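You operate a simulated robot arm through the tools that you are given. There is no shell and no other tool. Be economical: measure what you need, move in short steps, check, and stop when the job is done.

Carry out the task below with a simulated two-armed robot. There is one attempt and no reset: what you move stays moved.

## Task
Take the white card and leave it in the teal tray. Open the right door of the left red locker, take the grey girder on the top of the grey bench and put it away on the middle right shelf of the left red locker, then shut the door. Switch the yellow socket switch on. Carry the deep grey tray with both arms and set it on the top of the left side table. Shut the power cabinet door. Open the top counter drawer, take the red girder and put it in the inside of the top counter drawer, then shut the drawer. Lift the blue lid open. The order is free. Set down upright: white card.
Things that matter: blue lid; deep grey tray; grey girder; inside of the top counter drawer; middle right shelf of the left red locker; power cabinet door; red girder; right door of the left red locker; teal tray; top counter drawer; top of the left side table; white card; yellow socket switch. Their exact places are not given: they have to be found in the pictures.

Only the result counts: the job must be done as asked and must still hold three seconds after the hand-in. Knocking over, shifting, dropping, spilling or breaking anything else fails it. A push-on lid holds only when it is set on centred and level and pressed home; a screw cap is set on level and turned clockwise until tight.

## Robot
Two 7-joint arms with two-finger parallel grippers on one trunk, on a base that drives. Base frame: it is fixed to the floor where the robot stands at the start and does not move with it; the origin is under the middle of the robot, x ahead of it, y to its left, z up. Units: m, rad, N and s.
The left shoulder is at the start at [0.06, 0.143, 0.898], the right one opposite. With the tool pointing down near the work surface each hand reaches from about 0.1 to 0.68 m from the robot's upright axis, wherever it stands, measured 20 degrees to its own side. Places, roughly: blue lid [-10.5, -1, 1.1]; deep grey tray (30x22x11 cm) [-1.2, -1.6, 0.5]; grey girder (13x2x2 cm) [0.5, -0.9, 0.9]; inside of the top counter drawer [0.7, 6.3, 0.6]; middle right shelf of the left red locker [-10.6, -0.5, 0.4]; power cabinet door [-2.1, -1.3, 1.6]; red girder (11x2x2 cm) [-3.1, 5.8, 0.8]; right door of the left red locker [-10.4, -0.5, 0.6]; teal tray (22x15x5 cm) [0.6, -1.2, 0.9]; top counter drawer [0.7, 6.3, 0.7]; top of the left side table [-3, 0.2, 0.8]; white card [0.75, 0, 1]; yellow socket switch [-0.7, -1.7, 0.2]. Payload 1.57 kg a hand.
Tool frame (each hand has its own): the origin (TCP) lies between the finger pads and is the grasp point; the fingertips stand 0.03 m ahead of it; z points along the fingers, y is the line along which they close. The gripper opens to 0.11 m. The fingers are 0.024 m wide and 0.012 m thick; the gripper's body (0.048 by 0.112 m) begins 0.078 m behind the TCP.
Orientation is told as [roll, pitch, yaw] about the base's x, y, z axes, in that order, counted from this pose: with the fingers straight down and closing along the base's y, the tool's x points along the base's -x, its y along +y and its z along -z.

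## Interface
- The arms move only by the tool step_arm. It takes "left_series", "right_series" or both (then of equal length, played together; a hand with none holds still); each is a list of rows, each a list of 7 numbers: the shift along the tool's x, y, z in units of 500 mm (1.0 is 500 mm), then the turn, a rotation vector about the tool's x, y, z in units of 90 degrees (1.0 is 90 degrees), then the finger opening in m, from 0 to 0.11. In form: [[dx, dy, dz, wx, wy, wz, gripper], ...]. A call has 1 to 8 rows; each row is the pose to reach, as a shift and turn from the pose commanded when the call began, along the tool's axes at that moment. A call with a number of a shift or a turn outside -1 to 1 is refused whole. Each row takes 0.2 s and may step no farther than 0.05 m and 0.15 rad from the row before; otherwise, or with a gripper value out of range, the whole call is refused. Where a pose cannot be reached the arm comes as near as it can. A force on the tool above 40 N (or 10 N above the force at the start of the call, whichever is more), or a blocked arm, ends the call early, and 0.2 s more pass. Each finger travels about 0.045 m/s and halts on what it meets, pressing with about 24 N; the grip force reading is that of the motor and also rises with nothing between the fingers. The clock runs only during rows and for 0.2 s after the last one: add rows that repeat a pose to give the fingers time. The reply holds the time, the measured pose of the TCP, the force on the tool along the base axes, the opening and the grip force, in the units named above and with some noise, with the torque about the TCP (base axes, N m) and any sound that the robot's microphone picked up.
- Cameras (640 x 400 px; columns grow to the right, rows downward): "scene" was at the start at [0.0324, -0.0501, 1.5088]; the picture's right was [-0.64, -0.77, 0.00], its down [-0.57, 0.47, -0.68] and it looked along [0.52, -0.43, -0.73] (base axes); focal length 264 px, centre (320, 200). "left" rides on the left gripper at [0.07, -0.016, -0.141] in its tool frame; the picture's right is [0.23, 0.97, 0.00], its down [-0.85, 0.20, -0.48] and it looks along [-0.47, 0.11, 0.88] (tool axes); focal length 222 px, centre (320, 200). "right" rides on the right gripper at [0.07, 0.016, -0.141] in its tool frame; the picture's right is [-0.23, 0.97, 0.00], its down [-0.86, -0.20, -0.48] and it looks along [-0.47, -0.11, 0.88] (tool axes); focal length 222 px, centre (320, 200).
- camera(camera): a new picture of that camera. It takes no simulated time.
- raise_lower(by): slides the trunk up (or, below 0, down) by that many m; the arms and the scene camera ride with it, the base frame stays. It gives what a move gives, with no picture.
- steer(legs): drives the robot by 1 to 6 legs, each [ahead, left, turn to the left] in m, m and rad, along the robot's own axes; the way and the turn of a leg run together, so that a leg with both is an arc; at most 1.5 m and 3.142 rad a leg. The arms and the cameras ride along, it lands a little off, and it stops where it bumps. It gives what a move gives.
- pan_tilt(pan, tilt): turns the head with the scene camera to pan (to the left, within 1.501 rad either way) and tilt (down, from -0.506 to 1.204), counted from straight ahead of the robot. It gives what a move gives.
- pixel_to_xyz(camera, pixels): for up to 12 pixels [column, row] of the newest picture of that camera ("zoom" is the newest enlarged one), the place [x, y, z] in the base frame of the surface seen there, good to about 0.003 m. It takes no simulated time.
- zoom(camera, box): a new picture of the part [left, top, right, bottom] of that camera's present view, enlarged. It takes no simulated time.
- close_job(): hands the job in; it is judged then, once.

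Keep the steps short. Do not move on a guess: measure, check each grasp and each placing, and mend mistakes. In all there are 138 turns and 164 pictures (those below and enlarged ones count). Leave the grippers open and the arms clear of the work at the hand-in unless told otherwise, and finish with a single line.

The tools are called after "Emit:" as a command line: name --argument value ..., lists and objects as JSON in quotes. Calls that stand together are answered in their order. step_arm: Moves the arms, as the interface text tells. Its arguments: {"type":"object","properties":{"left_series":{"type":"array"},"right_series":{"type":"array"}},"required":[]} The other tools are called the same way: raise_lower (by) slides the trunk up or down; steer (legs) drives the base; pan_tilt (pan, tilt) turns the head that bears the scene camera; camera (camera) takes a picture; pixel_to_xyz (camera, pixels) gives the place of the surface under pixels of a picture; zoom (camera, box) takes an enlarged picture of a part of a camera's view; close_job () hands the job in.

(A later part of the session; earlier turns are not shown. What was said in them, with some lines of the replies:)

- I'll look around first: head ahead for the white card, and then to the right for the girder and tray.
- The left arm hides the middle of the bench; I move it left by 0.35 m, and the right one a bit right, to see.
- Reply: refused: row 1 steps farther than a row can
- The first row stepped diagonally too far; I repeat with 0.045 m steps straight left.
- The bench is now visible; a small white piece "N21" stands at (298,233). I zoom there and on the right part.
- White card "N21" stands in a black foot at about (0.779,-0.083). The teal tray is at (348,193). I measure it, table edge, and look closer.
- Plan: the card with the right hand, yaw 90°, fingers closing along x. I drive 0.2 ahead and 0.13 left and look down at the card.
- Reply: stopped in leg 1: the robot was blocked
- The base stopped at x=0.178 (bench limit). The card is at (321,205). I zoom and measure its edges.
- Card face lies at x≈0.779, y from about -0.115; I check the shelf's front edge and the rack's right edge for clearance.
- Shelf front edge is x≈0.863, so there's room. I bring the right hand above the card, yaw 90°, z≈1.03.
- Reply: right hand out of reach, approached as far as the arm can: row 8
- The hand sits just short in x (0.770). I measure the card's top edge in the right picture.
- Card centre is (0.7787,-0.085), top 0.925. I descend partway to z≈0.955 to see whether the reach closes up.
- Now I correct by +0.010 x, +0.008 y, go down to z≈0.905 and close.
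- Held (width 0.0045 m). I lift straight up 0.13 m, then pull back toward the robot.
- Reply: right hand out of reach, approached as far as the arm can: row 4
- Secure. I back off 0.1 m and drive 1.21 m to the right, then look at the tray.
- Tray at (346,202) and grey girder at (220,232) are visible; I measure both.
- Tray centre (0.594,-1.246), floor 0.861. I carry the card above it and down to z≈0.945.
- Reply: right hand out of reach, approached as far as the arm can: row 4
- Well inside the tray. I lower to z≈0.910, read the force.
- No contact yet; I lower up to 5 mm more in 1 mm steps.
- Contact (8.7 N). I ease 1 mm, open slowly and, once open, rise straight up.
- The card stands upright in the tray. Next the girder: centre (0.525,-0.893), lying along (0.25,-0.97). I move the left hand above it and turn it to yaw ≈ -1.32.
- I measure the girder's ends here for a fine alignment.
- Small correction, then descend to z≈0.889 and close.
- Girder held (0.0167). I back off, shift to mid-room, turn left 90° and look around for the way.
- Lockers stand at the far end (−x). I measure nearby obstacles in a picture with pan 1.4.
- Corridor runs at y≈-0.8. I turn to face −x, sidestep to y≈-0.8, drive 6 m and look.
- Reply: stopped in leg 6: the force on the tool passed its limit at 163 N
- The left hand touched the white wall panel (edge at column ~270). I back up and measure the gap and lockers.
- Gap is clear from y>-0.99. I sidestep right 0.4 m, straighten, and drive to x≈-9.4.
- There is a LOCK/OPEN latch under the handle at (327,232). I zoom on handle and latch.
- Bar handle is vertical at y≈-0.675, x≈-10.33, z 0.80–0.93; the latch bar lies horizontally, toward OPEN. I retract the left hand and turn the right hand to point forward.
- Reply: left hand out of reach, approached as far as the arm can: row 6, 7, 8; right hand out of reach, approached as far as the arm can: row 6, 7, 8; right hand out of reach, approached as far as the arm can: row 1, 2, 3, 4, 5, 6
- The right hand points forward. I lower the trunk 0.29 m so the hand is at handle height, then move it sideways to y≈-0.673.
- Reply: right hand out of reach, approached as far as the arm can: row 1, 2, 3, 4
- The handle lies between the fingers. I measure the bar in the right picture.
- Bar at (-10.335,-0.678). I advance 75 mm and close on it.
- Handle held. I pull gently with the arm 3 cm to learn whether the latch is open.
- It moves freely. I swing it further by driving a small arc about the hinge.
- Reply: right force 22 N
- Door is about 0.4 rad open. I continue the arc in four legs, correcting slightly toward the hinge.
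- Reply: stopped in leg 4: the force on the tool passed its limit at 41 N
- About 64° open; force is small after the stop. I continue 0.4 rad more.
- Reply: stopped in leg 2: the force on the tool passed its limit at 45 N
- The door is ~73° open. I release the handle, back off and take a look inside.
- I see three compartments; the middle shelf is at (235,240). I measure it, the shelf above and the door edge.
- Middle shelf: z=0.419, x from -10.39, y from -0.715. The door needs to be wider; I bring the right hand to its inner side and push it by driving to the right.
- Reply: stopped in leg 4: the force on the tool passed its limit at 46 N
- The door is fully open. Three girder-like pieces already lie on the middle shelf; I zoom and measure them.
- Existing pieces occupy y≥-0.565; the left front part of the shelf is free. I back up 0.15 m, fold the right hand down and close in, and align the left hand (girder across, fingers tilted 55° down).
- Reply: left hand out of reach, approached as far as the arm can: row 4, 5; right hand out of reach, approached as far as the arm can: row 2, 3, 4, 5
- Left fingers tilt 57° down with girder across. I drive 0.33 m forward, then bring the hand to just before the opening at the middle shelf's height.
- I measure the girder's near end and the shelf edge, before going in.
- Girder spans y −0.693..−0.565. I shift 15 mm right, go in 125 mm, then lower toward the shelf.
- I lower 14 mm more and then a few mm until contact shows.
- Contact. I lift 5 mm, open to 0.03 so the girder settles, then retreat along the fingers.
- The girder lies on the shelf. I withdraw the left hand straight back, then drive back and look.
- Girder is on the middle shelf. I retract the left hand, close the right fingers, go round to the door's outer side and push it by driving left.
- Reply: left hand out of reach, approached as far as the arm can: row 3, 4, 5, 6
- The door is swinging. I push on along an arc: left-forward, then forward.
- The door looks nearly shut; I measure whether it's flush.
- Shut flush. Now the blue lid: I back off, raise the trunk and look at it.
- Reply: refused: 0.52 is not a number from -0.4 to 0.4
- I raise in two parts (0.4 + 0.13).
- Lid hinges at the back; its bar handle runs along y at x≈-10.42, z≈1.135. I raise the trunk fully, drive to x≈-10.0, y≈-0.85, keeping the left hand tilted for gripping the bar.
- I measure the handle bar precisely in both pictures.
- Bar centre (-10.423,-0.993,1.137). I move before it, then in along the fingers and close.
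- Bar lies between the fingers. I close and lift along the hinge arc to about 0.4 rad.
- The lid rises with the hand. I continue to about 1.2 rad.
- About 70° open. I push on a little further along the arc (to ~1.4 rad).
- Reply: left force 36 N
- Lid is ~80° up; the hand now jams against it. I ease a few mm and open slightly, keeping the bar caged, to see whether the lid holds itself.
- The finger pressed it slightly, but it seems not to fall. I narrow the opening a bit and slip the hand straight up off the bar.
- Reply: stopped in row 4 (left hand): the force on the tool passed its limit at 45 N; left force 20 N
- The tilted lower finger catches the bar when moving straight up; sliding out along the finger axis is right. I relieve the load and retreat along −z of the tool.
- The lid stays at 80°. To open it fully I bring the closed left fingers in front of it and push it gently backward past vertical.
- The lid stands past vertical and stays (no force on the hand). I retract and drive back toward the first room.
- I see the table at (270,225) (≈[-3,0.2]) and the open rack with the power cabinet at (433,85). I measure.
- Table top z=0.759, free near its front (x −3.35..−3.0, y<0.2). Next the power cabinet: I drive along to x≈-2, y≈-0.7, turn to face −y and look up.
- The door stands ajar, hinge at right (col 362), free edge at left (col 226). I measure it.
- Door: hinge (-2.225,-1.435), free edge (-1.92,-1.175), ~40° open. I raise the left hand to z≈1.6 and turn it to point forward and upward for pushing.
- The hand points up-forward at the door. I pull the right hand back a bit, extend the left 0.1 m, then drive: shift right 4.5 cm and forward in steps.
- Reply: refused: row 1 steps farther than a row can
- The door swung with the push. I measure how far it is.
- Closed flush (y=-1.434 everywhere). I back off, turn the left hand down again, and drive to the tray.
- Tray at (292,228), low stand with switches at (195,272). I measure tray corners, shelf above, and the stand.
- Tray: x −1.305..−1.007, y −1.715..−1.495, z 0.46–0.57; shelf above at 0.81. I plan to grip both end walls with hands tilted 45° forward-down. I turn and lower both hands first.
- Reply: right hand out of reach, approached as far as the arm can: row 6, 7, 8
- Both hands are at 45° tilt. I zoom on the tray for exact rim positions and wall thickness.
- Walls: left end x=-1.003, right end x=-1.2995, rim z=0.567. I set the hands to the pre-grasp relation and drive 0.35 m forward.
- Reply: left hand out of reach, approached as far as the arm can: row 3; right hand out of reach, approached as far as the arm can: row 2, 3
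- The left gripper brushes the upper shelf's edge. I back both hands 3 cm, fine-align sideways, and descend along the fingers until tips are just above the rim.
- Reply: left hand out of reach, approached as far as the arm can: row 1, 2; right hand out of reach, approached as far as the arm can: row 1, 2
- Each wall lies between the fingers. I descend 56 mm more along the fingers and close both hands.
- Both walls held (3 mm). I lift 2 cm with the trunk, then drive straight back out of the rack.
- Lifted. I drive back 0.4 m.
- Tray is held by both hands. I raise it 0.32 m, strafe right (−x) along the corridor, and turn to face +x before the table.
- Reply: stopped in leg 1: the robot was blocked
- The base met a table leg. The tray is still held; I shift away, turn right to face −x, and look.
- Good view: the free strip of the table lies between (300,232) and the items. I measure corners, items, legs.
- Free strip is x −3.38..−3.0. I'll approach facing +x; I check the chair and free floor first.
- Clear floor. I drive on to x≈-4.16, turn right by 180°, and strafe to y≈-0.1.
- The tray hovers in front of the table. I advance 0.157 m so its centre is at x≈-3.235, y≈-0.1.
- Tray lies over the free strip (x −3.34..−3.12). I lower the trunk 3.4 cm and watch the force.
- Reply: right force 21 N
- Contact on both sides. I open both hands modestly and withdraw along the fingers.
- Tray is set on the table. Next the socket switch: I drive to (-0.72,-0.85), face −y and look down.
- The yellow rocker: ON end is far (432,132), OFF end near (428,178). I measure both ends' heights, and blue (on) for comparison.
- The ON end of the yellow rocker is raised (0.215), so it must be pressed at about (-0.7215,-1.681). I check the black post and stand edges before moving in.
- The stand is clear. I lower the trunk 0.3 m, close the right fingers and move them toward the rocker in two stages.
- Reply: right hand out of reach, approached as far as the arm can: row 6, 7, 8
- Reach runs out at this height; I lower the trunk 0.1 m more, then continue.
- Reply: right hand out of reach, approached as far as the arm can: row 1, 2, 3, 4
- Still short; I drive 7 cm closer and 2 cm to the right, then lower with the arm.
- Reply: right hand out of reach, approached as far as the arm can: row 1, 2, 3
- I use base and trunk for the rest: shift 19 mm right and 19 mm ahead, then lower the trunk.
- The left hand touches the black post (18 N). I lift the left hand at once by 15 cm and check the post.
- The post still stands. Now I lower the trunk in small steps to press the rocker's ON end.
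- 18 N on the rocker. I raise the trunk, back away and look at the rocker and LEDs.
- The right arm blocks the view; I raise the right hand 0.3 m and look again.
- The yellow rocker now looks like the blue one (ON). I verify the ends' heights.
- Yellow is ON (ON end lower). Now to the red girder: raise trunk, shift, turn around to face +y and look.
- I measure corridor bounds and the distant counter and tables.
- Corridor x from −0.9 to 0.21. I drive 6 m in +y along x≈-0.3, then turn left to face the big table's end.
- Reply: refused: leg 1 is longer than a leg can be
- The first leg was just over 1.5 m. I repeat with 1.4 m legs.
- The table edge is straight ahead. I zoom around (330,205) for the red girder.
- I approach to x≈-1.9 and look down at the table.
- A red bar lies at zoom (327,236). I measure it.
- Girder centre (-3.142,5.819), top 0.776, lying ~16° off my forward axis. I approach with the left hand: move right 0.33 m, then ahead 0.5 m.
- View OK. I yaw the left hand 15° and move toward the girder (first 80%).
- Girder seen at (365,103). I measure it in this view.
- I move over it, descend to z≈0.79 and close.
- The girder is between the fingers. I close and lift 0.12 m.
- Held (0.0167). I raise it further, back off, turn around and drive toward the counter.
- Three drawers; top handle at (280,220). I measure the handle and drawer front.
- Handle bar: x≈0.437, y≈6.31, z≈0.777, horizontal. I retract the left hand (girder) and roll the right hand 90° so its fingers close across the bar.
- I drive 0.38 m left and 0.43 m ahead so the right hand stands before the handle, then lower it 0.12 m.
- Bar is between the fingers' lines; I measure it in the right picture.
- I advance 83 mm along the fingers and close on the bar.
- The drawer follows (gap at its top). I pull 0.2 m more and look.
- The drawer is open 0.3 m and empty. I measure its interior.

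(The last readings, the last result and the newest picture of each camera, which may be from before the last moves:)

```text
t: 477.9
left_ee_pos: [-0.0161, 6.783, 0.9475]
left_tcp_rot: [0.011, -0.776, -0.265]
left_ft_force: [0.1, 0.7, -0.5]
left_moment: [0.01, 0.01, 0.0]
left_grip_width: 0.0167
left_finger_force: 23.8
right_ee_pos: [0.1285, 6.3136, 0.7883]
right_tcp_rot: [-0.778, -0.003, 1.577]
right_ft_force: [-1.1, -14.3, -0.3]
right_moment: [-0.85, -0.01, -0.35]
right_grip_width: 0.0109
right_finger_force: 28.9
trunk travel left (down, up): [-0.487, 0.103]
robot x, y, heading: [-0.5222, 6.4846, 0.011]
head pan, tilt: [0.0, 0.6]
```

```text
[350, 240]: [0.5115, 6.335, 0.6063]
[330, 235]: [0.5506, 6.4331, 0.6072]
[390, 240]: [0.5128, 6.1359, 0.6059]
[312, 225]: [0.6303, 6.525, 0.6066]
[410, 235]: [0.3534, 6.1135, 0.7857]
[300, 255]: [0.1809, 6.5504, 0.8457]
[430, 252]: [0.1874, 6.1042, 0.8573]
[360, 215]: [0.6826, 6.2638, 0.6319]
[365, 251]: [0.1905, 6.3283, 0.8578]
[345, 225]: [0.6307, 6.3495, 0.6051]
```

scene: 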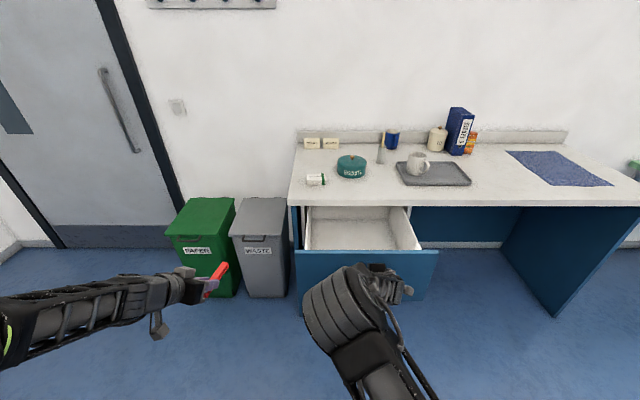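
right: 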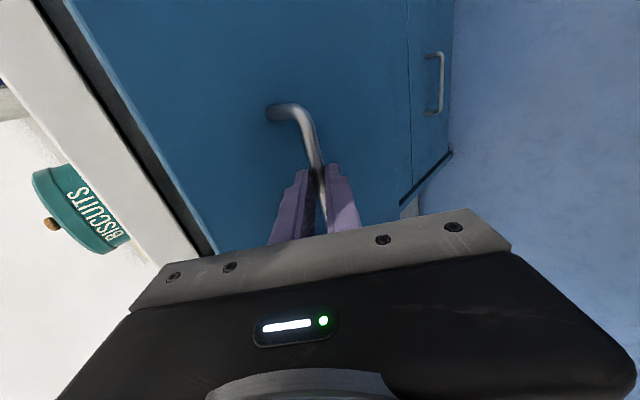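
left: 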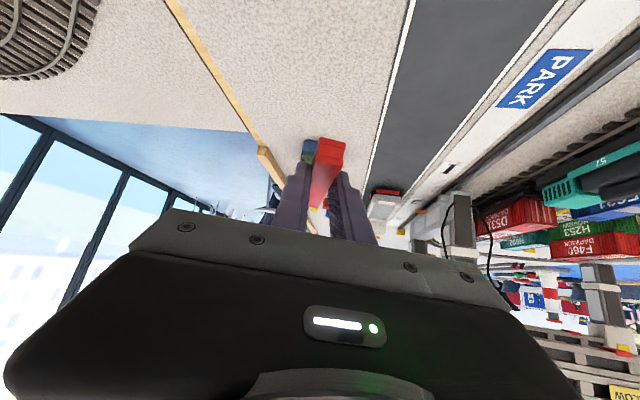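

I pull 5 cm more for room, then release the handle, retreat the right hand and raise it.

Emit:
steer --legs '[[-0.05, 0, -0.011]]'

Emit:
step_arm --right_series '[[0, 0, 0, 0, 0, 0, 0.02], [0, 0, 0, 0, 0, 0, 0.034], [0, 0, -0.04, 0, 0, 0, 0.034], [0, 0, -0.12, 0, 0, 0, 0.034], [0, 0, -0.2, 0, 0, 0, 0.034], [0, -0.06, -0.26, 0, 0, 0, 0.034], [0, -0.12, -0.32, 0, 0, 0, 0.034]]'

Emit:
camera --camera "scene"

```text
t: 478.8
left_ee_pos: [-0.0626, 6.7796, 0.9458]
left_tcp_rot: [0.008, -0.777, -0.271]
left_ft_force: [-0.1, 0.6, 0.5]
left_moment: [0.0, -0.02, 0.01]
left_grip_width: 0.0167
left_finger_force: 23.9
right_ee_pos: [0.0767, 6.3138, 0.7893]
right_tcp_rot: [-0.774, -0.003, 1.575]
right_ft_force: [-0.8, 24.2, -2.5]
right_moment: [-0.05, 0.03, 0.89]
right_grip_width: 0.011
right_finger_force: 28.9
trunk travel left (down, up): [-0.487, 0.103]
robot x, y, heading: [-0.5672, 6.4843, -0.01]
head pan, tilt: [0.0, 0.6]
```

```text
t: 480.4
left_ee_pos: [-0.0616, 6.7766, 0.9471]
left_tcp_rot: [0.013, -0.777, -0.274]
left_ft_force: [-0.1, 0.1, -0.5]
left_moment: [0.02, 0.0, 0.01]
left_grip_width: 0.0166
left_finger_force: 24.0
right_ee_pos: [0.008, 6.3098, 0.9453]
right_tcp_rot: [-0.777, -0.005, 1.573]
right_ft_force: [-0.4, -0.1, 0.0]
right_moment: [0.05, 0.02, -0.03]
right_grip_width: 0.0341
right_finger_force: 0.1
trunk travel left (down, up): [-0.487, 0.103]
robot x, y, heading: [-0.568, 6.4825, -0.004]
head pan, tilt: [0.0, 0.6]
```

```text
49 pictures are left
```

scene: 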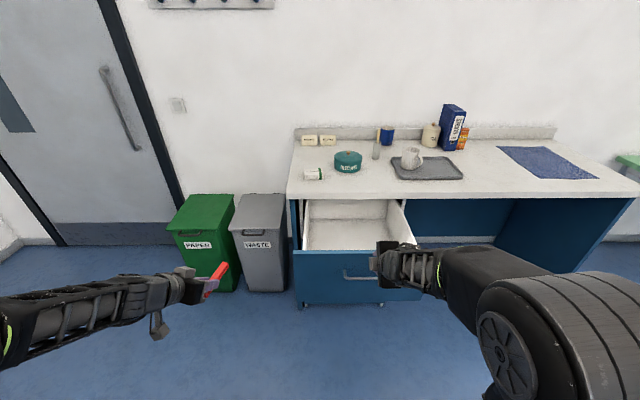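

Now I drive so the left hand with the girder is over the drawer: right 0.417 m, then ahead 0.31 m.

Emit:
steer --legs '[[0, -0.417, 0], [0.31, 0, 0.004]]'

Emit:
camera --camera "scene"

```text
t: 484.6
left_ee_pos: [0.2393, 6.3614, 0.9463]
left_tcp_rot: [0.01, -0.773, -0.265]
left_ft_force: [0.1, 0.6, -0.6]
left_moment: [0.03, 0.01, -0.01]
left_grip_width: 0.0169
left_finger_force: 24.0
right_ee_pos: [0.3121, 5.8967, 0.9449]
right_tcp_rot: [-0.774, -0.006, 1.583]
right_ft_force: [1.0, 0.0, -0.2]
right_moment: [-0.02, -0.01, 0.01]
right_grip_width: 0.034
right_finger_force: 0.0
trunk travel left (down, up): [-0.487, 0.103]
robot x, y, heading: [-0.2662, 6.0621, 0.003]
head pan, tilt: [0.0, 0.6]
```

```text
48 pictures are left
```

scene: 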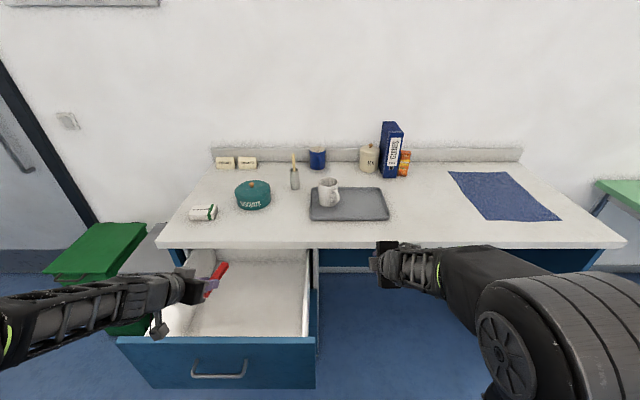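

The girder is over the open drawer. I descend forward-down along the fingers, first three quarters.

Emit:
step_arm --left_series '[[0.0055, 0.01, 0.097, 0, 0, 0, 0], [0.011, 0.02, 0.194, 0, 0, 0, 0], [0.0165, 0.03, 0.291, 0, 0, 0, 0], [0.022, 0.04, 0.388, 0, 0, 0, 0], [0.0275, 0.05, 0.485, 0, 0, 0, 0], [0.033, 0.06, 0.582, 0, 0, 0, 0]]'

Emit:
camera --camera "scene"

```text
t: 486.0
left_ee_pos: [0.4313, 6.3429, 0.7262]
left_tcp_rot: [0.013, -0.775, -0.266]
left_ft_force: [0.1, 0.2, 1.0]
left_moment: [-0.04, 0.0, -0.06]
left_grip_width: 0.0165
left_finger_force: 24.0
right_ee_pos: [0.3114, 5.8969, 0.9455]
right_tcp_rot: [-0.774, -0.005, 1.583]
right_ft_force: [0.7, 0.5, 1.0]
right_moment: [-0.01, 0.0, 0.01]
right_grip_width: 0.0339
right_finger_force: 0.0
trunk travel left (down, up): [-0.487, 0.103]
robot x, y, heading: [-0.2708, 6.0622, 0.001]
head pan, tilt: [0.0, 0.6]
```

```text
47 pictures are left
```

scene: 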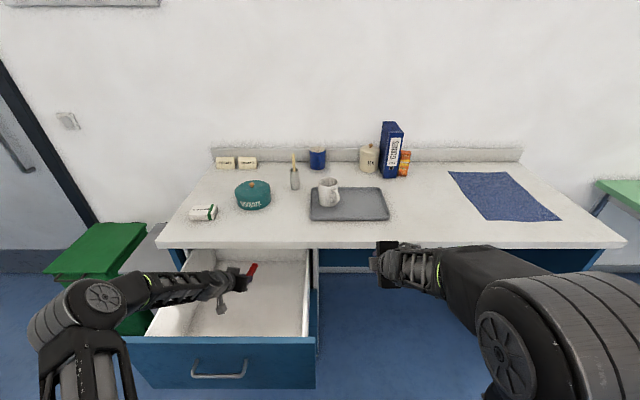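

Continue down toward the floor of the drawer.

Emit:
step_arm --left_series '[[0.013, 0.01, 0.063, 0, 0, 0, 0], [0.026, 0.02, 0.126, 0, 0, 0, 0], [0.038, 0.03, 0.188, 0, 0, 0, 0], [0.042, 0.03, 0.192, 0, 0, 0, 0], [0.046, 0.03, 0.196, 0, 0, 0, 0], [0.05, 0.03, 0.2, 0, 0, 0, 0]]'

Emit:
camera --camera "left"

```text
t: 487.4
left_ee_pos: [0.4862, 6.343, 0.6392]
left_tcp_rot: [0.01, -0.778, -0.266]
left_ft_force: [-0.4, 0.3, 0.3]
left_moment: [-0.02, 0.01, -0.03]
left_grip_width: 0.0168
left_finger_force: 24.5
right_ee_pos: [0.3103, 5.8954, 0.9463]
right_tcp_rot: [-0.777, -0.005, 1.581]
right_ft_force: [0.1, 0.5, 0.1]
right_moment: [-0.03, -0.02, 0.0]
right_grip_width: 0.0338
right_finger_force: 0.1
trunk travel left (down, up): [-0.487, 0.103]
robot x, y, heading: [-0.2696, 6.0654, -0.001]
head pan, tilt: [0.0, 0.6]
```

```text
46 pictures are left
```

left: 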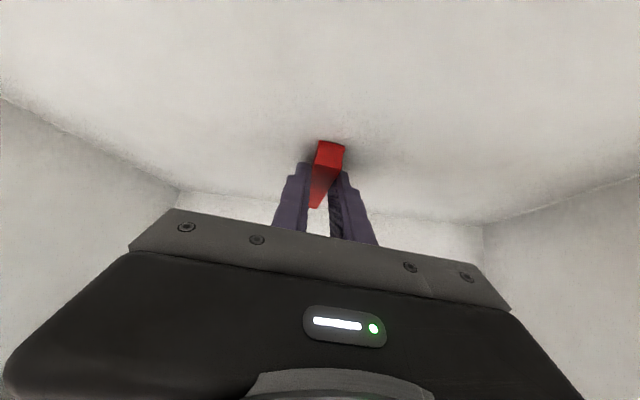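

Almost touching; I go down up to 3 mm more, then open and withdraw along the fingers.

Emit:
step_arm --left_series '[[0.002, 0, 0.002, 0, 0, 0, 0.0], [0.0035, 0, 0.0035, 0, 0, 0, 0.0], [0.0035, 0, 0.0035, 0, 0, 0, 0.025], [0.0035, 0, 0.0035, 0, 0, 0, 0.045], [0.0035, 0, 0.0035, 0, 0, 0, 0.045], [0.0, 0, -0.05, 0, 0, 0, 0.045], [-0.005, 0, -0.13, 0, 0, 0, 0.045], [-0.01, 0, -0.21, 0, 0, 0, 0.045]]'

Emit:
camera --camera "left"

```text
t: 489.2
left_ee_pos: [0.4174, 6.3625, 0.7158]
left_tcp_rot: [0.01, -0.777, -0.266]
left_ft_force: [-0.2, 0.6, 0.5]
left_moment: [-0.02, 0.04, 0.0]
left_grip_width: 0.0451
left_finger_force: 0.0
right_ee_pos: [0.3109, 5.8967, 0.9459]
right_tcp_rot: [-0.775, -0.005, 1.581]
right_ft_force: [-0.4, 0.7, -0.9]
right_moment: [-0.02, -0.03, -0.01]
right_grip_width: 0.034
right_finger_force: 0.1
trunk travel left (down, up): [-0.487, 0.103]
robot x, y, heading: [-0.2675, 6.0599, -0.0]
head pan, tilt: [0.0, 0.6]
```

```text
45 pictures are left
```

left: 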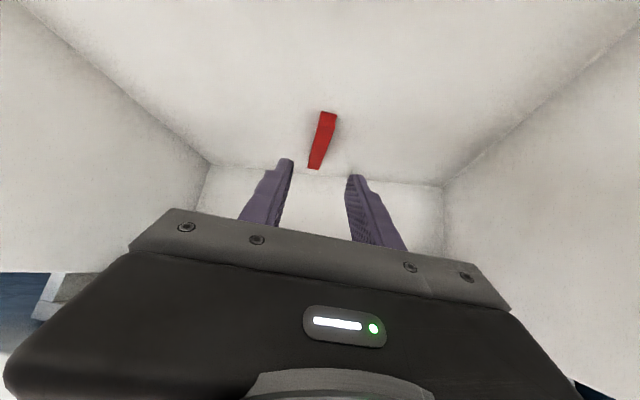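

The girder lies in the drawer. I withdraw the left hand, back off, and set the right hand (closed) in front of the drawer's front, above the handle.

Emit:
step_arm --left_series '[[-0.014, -0.016, -0.095, 0, 0, 0, 0.045], [-0.028, -0.032, -0.19, 0, 0, 0, 0.045], [-0.042, -0.048, -0.285, 0, 0, 0, 0.045], [-0.055, -0.063, -0.38, 0, 0, 0, 0.045], [-0.069, -0.079, -0.475, 0, 0, 0, 0.045], [-0.083, -0.095, -0.57, 0, 0, 0, 0.045]]'

Emit:
steer --legs '[[-0.37, 0, 0], [0, 0.418, 0]]'

Emit:
step_arm --right_series '[[0, 0.05, 0.052, 0, 0, 0, 0.0], [0, 0.1, 0.105, 0, 0, 0, 0.0], [0, 0.154, 0.157, 0, 0, 0, 0.0]]'

Emit:
camera --camera "scene"

```text
t: 490.8
left_ee_pos: [0.2436, 6.3234, 0.9505]
left_tcp_rot: [0.006, -0.786, -0.332]
left_ft_force: [0.6, -0.8, -0.2]
left_moment: [0.0, 0.03, 0.01]
left_grip_width: 0.0449
left_finger_force: 0.0
right_ee_pos: [0.3118, 5.8953, 0.9459]
right_tcp_rot: [-0.774, -0.006, 1.583]
right_ft_force: [0.0, -0.4, -0.5]
right_moment: [0.01, 0.0, -0.01]
right_grip_width: 0.0341
right_finger_force: 0.0
trunk travel left (down, up): [-0.487, 0.103]
robot x, y, heading: [-0.2691, 6.0635, 0.002]
head pan, tilt: [0.0, 0.6]
stopped in row 6 (left hand): the arm was blocked; the commanded pose is now the measured one
```

```text
t: 495.3
left_ee_pos: [-0.1162, 6.7378, 0.9506]
left_tcp_rot: [0.006, -0.787, -0.336]
left_ft_force: [-0.4, -0.3, 0.3]
left_moment: [-0.03, 0.0, 0.0]
left_grip_width: 0.045
left_finger_force: 0.1
right_ee_pos: [-0.0513, 6.3095, 0.9448]
right_tcp_rot: [-0.777, -0.007, 1.575]
right_ft_force: [0.4, 0.8, 0.2]
right_moment: [-0.01, -0.02, 0.01]
right_grip_width: 0.0341
right_finger_force: 0.1
trunk travel left (down, up): [-0.487, 0.103]
robot x, y, heading: [-0.6326, 6.4795, -0.001]
head pan, tilt: [0.0, 0.6]
```

```text
t: 496.1
left_ee_pos: [-0.1149, 6.737, 0.9502]
left_tcp_rot: [0.006, -0.786, -0.336]
left_ft_force: [-0.5, 0.6, 0.4]
left_moment: [0.0, -0.02, 0.01]
left_grip_width: 0.0452
left_finger_force: 0.1
right_ee_pos: [-0.0514, 6.3082, 0.8356]
right_tcp_rot: [-0.777, -0.006, 1.575]
right_ft_force: [0.2, 0.0, -0.7]
right_moment: [-0.01, 0.01, 0.02]
right_grip_width: 0.0
right_finger_force: 20.4
trunk travel left (down, up): [-0.487, 0.103]
robot x, y, heading: [-0.6296, 6.4813, -0.006]
head pan, tilt: [0.0, 0.6]
```

```text
44 pictures are left
```

scene: 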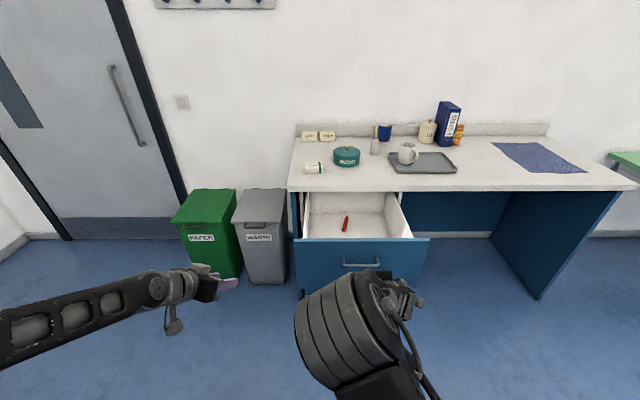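

The girder is inside. I push the drawer shut by driving ahead.

Emit:
steer --legs '[[0.38, 0, 0.006], [0.12, 0, 0]]'

Emit:
camera --camera "scene"

```text
t: 499.5
left_ee_pos: [0.3817, 6.7406, 0.9505]
left_tcp_rot: [0.005, -0.788, -0.327]
left_ft_force: [-0.1, 0.4, 0.4]
left_moment: [0.01, -0.02, -0.01]
left_grip_width: 0.0451
left_finger_force: 0.2
right_ee_pos: [0.4476, 6.3119, 0.8349]
right_tcp_rot: [-0.77, -0.007, 1.587]
right_ft_force: [0.1, -0.7, 0.1]
right_moment: [-0.03, 0.01, 0.01]
right_grip_width: 0.0
right_finger_force: 21.0
trunk travel left (down, up): [-0.487, 0.103]
robot x, y, heading: [-0.1319, 6.4803, 0.002]
head pan, tilt: [0.0, 0.6]
stopped in leg 2: the force on the tool passed its limit at 92 N (the readings are from after the stop); the commanded pose is now the measured one
```

```text
43 pictures are left
```

scene: 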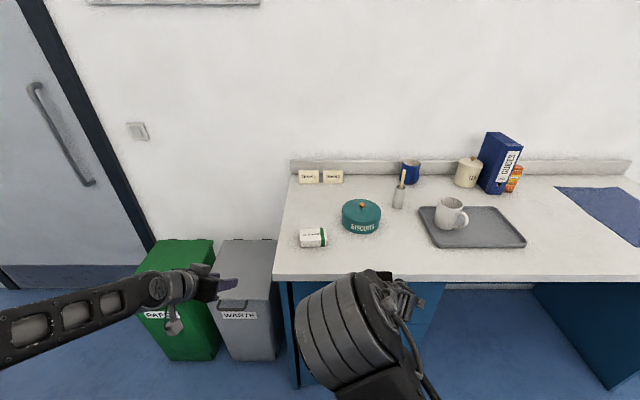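

It met the end stop. I back off and check it is flush.

Emit:
steer --legs '[[-0.5, 0, 0]]'

Emit:
step_arm --right_series '[[0, -0.06, -0.06, 0, 0, 0, 0.06], [0, -0.12, -0.12, 0, 0, 0, 0.06], [0.08, -0.12, -0.12, 0, 0, 0, 0.06], [0.16, -0.12, -0.12, 0, 0, 0, 0.06]]'

Emit:
camera --camera "scene"

Emit:
pixel_to_xyz --camera "scene" --pixels '[[310, 225], [320, 235], [380, 225], [330, 270], [325, 300]]'

```text
t: 502.4
left_ee_pos: [-0.1102, 6.7392, 0.951]
left_tcp_rot: [0.006, -0.787, -0.331]
left_ft_force: [-0.8, 0.4, 0.3]
left_moment: [0.0, -0.02, -0.01]
left_grip_width: 0.0449
left_finger_force: 0.0
right_ee_pos: [-0.045, 6.3116, 0.8365]
right_tcp_rot: [-0.772, -0.005, 1.583]
right_ft_force: [-0.4, -1.0, 0.4]
right_moment: [-0.01, 0.0, -0.04]
right_grip_width: 0.0
right_finger_force: 21.0
trunk travel left (down, up): [-0.487, 0.103]
robot x, y, heading: [-0.6239, 6.4794, -0.003]
head pan, tilt: [0.0, 0.6]
```

```text
t: 503.4
left_ee_pos: [-0.1091, 6.7379, 0.9515]
left_tcp_rot: [0.008, -0.787, -0.331]
left_ft_force: [-0.2, 0.0, -0.1]
left_moment: [0.01, -0.01, 0.01]
left_grip_width: 0.0447
left_finger_force: 0.1
right_ee_pos: [-0.0444, 6.2309, 0.9183]
right_tcp_rot: [-0.771, -0.004, 1.584]
right_ft_force: [-1.3, -0.2, -0.2]
right_moment: [0.03, 0.01, 0.05]
right_grip_width: 0.0596
right_finger_force: 0.0
trunk travel left (down, up): [-0.487, 0.103]
robot x, y, heading: [-0.621, 6.4824, -0.001]
head pan, tilt: [0.0, 0.6]
```

```text
42 pictures are left
```

scene: 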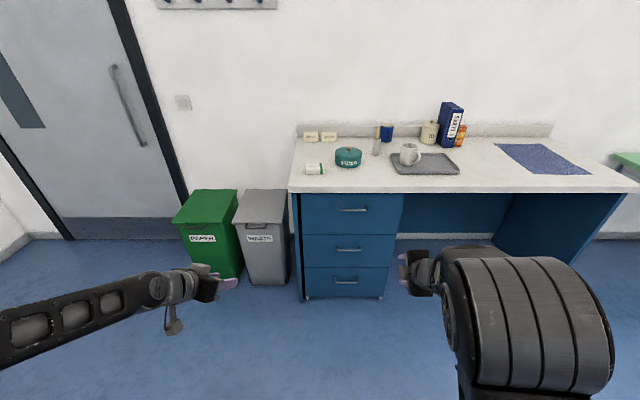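

```text
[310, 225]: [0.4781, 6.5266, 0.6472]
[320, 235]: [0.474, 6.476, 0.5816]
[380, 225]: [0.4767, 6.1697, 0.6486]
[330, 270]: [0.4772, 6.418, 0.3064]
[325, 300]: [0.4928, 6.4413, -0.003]
```

The drawer is flush (x≈0.477, same as the others), the grippers are open and the arms clear. All tasks are checked; I hand in.

Emit:
close_job

```text
The job is handed in.
```

All the tasks were done and each result was checked before the hand-in; on the way the robot bumped the white wall panel, a table leg and the post by the socket, and I saw no damage.
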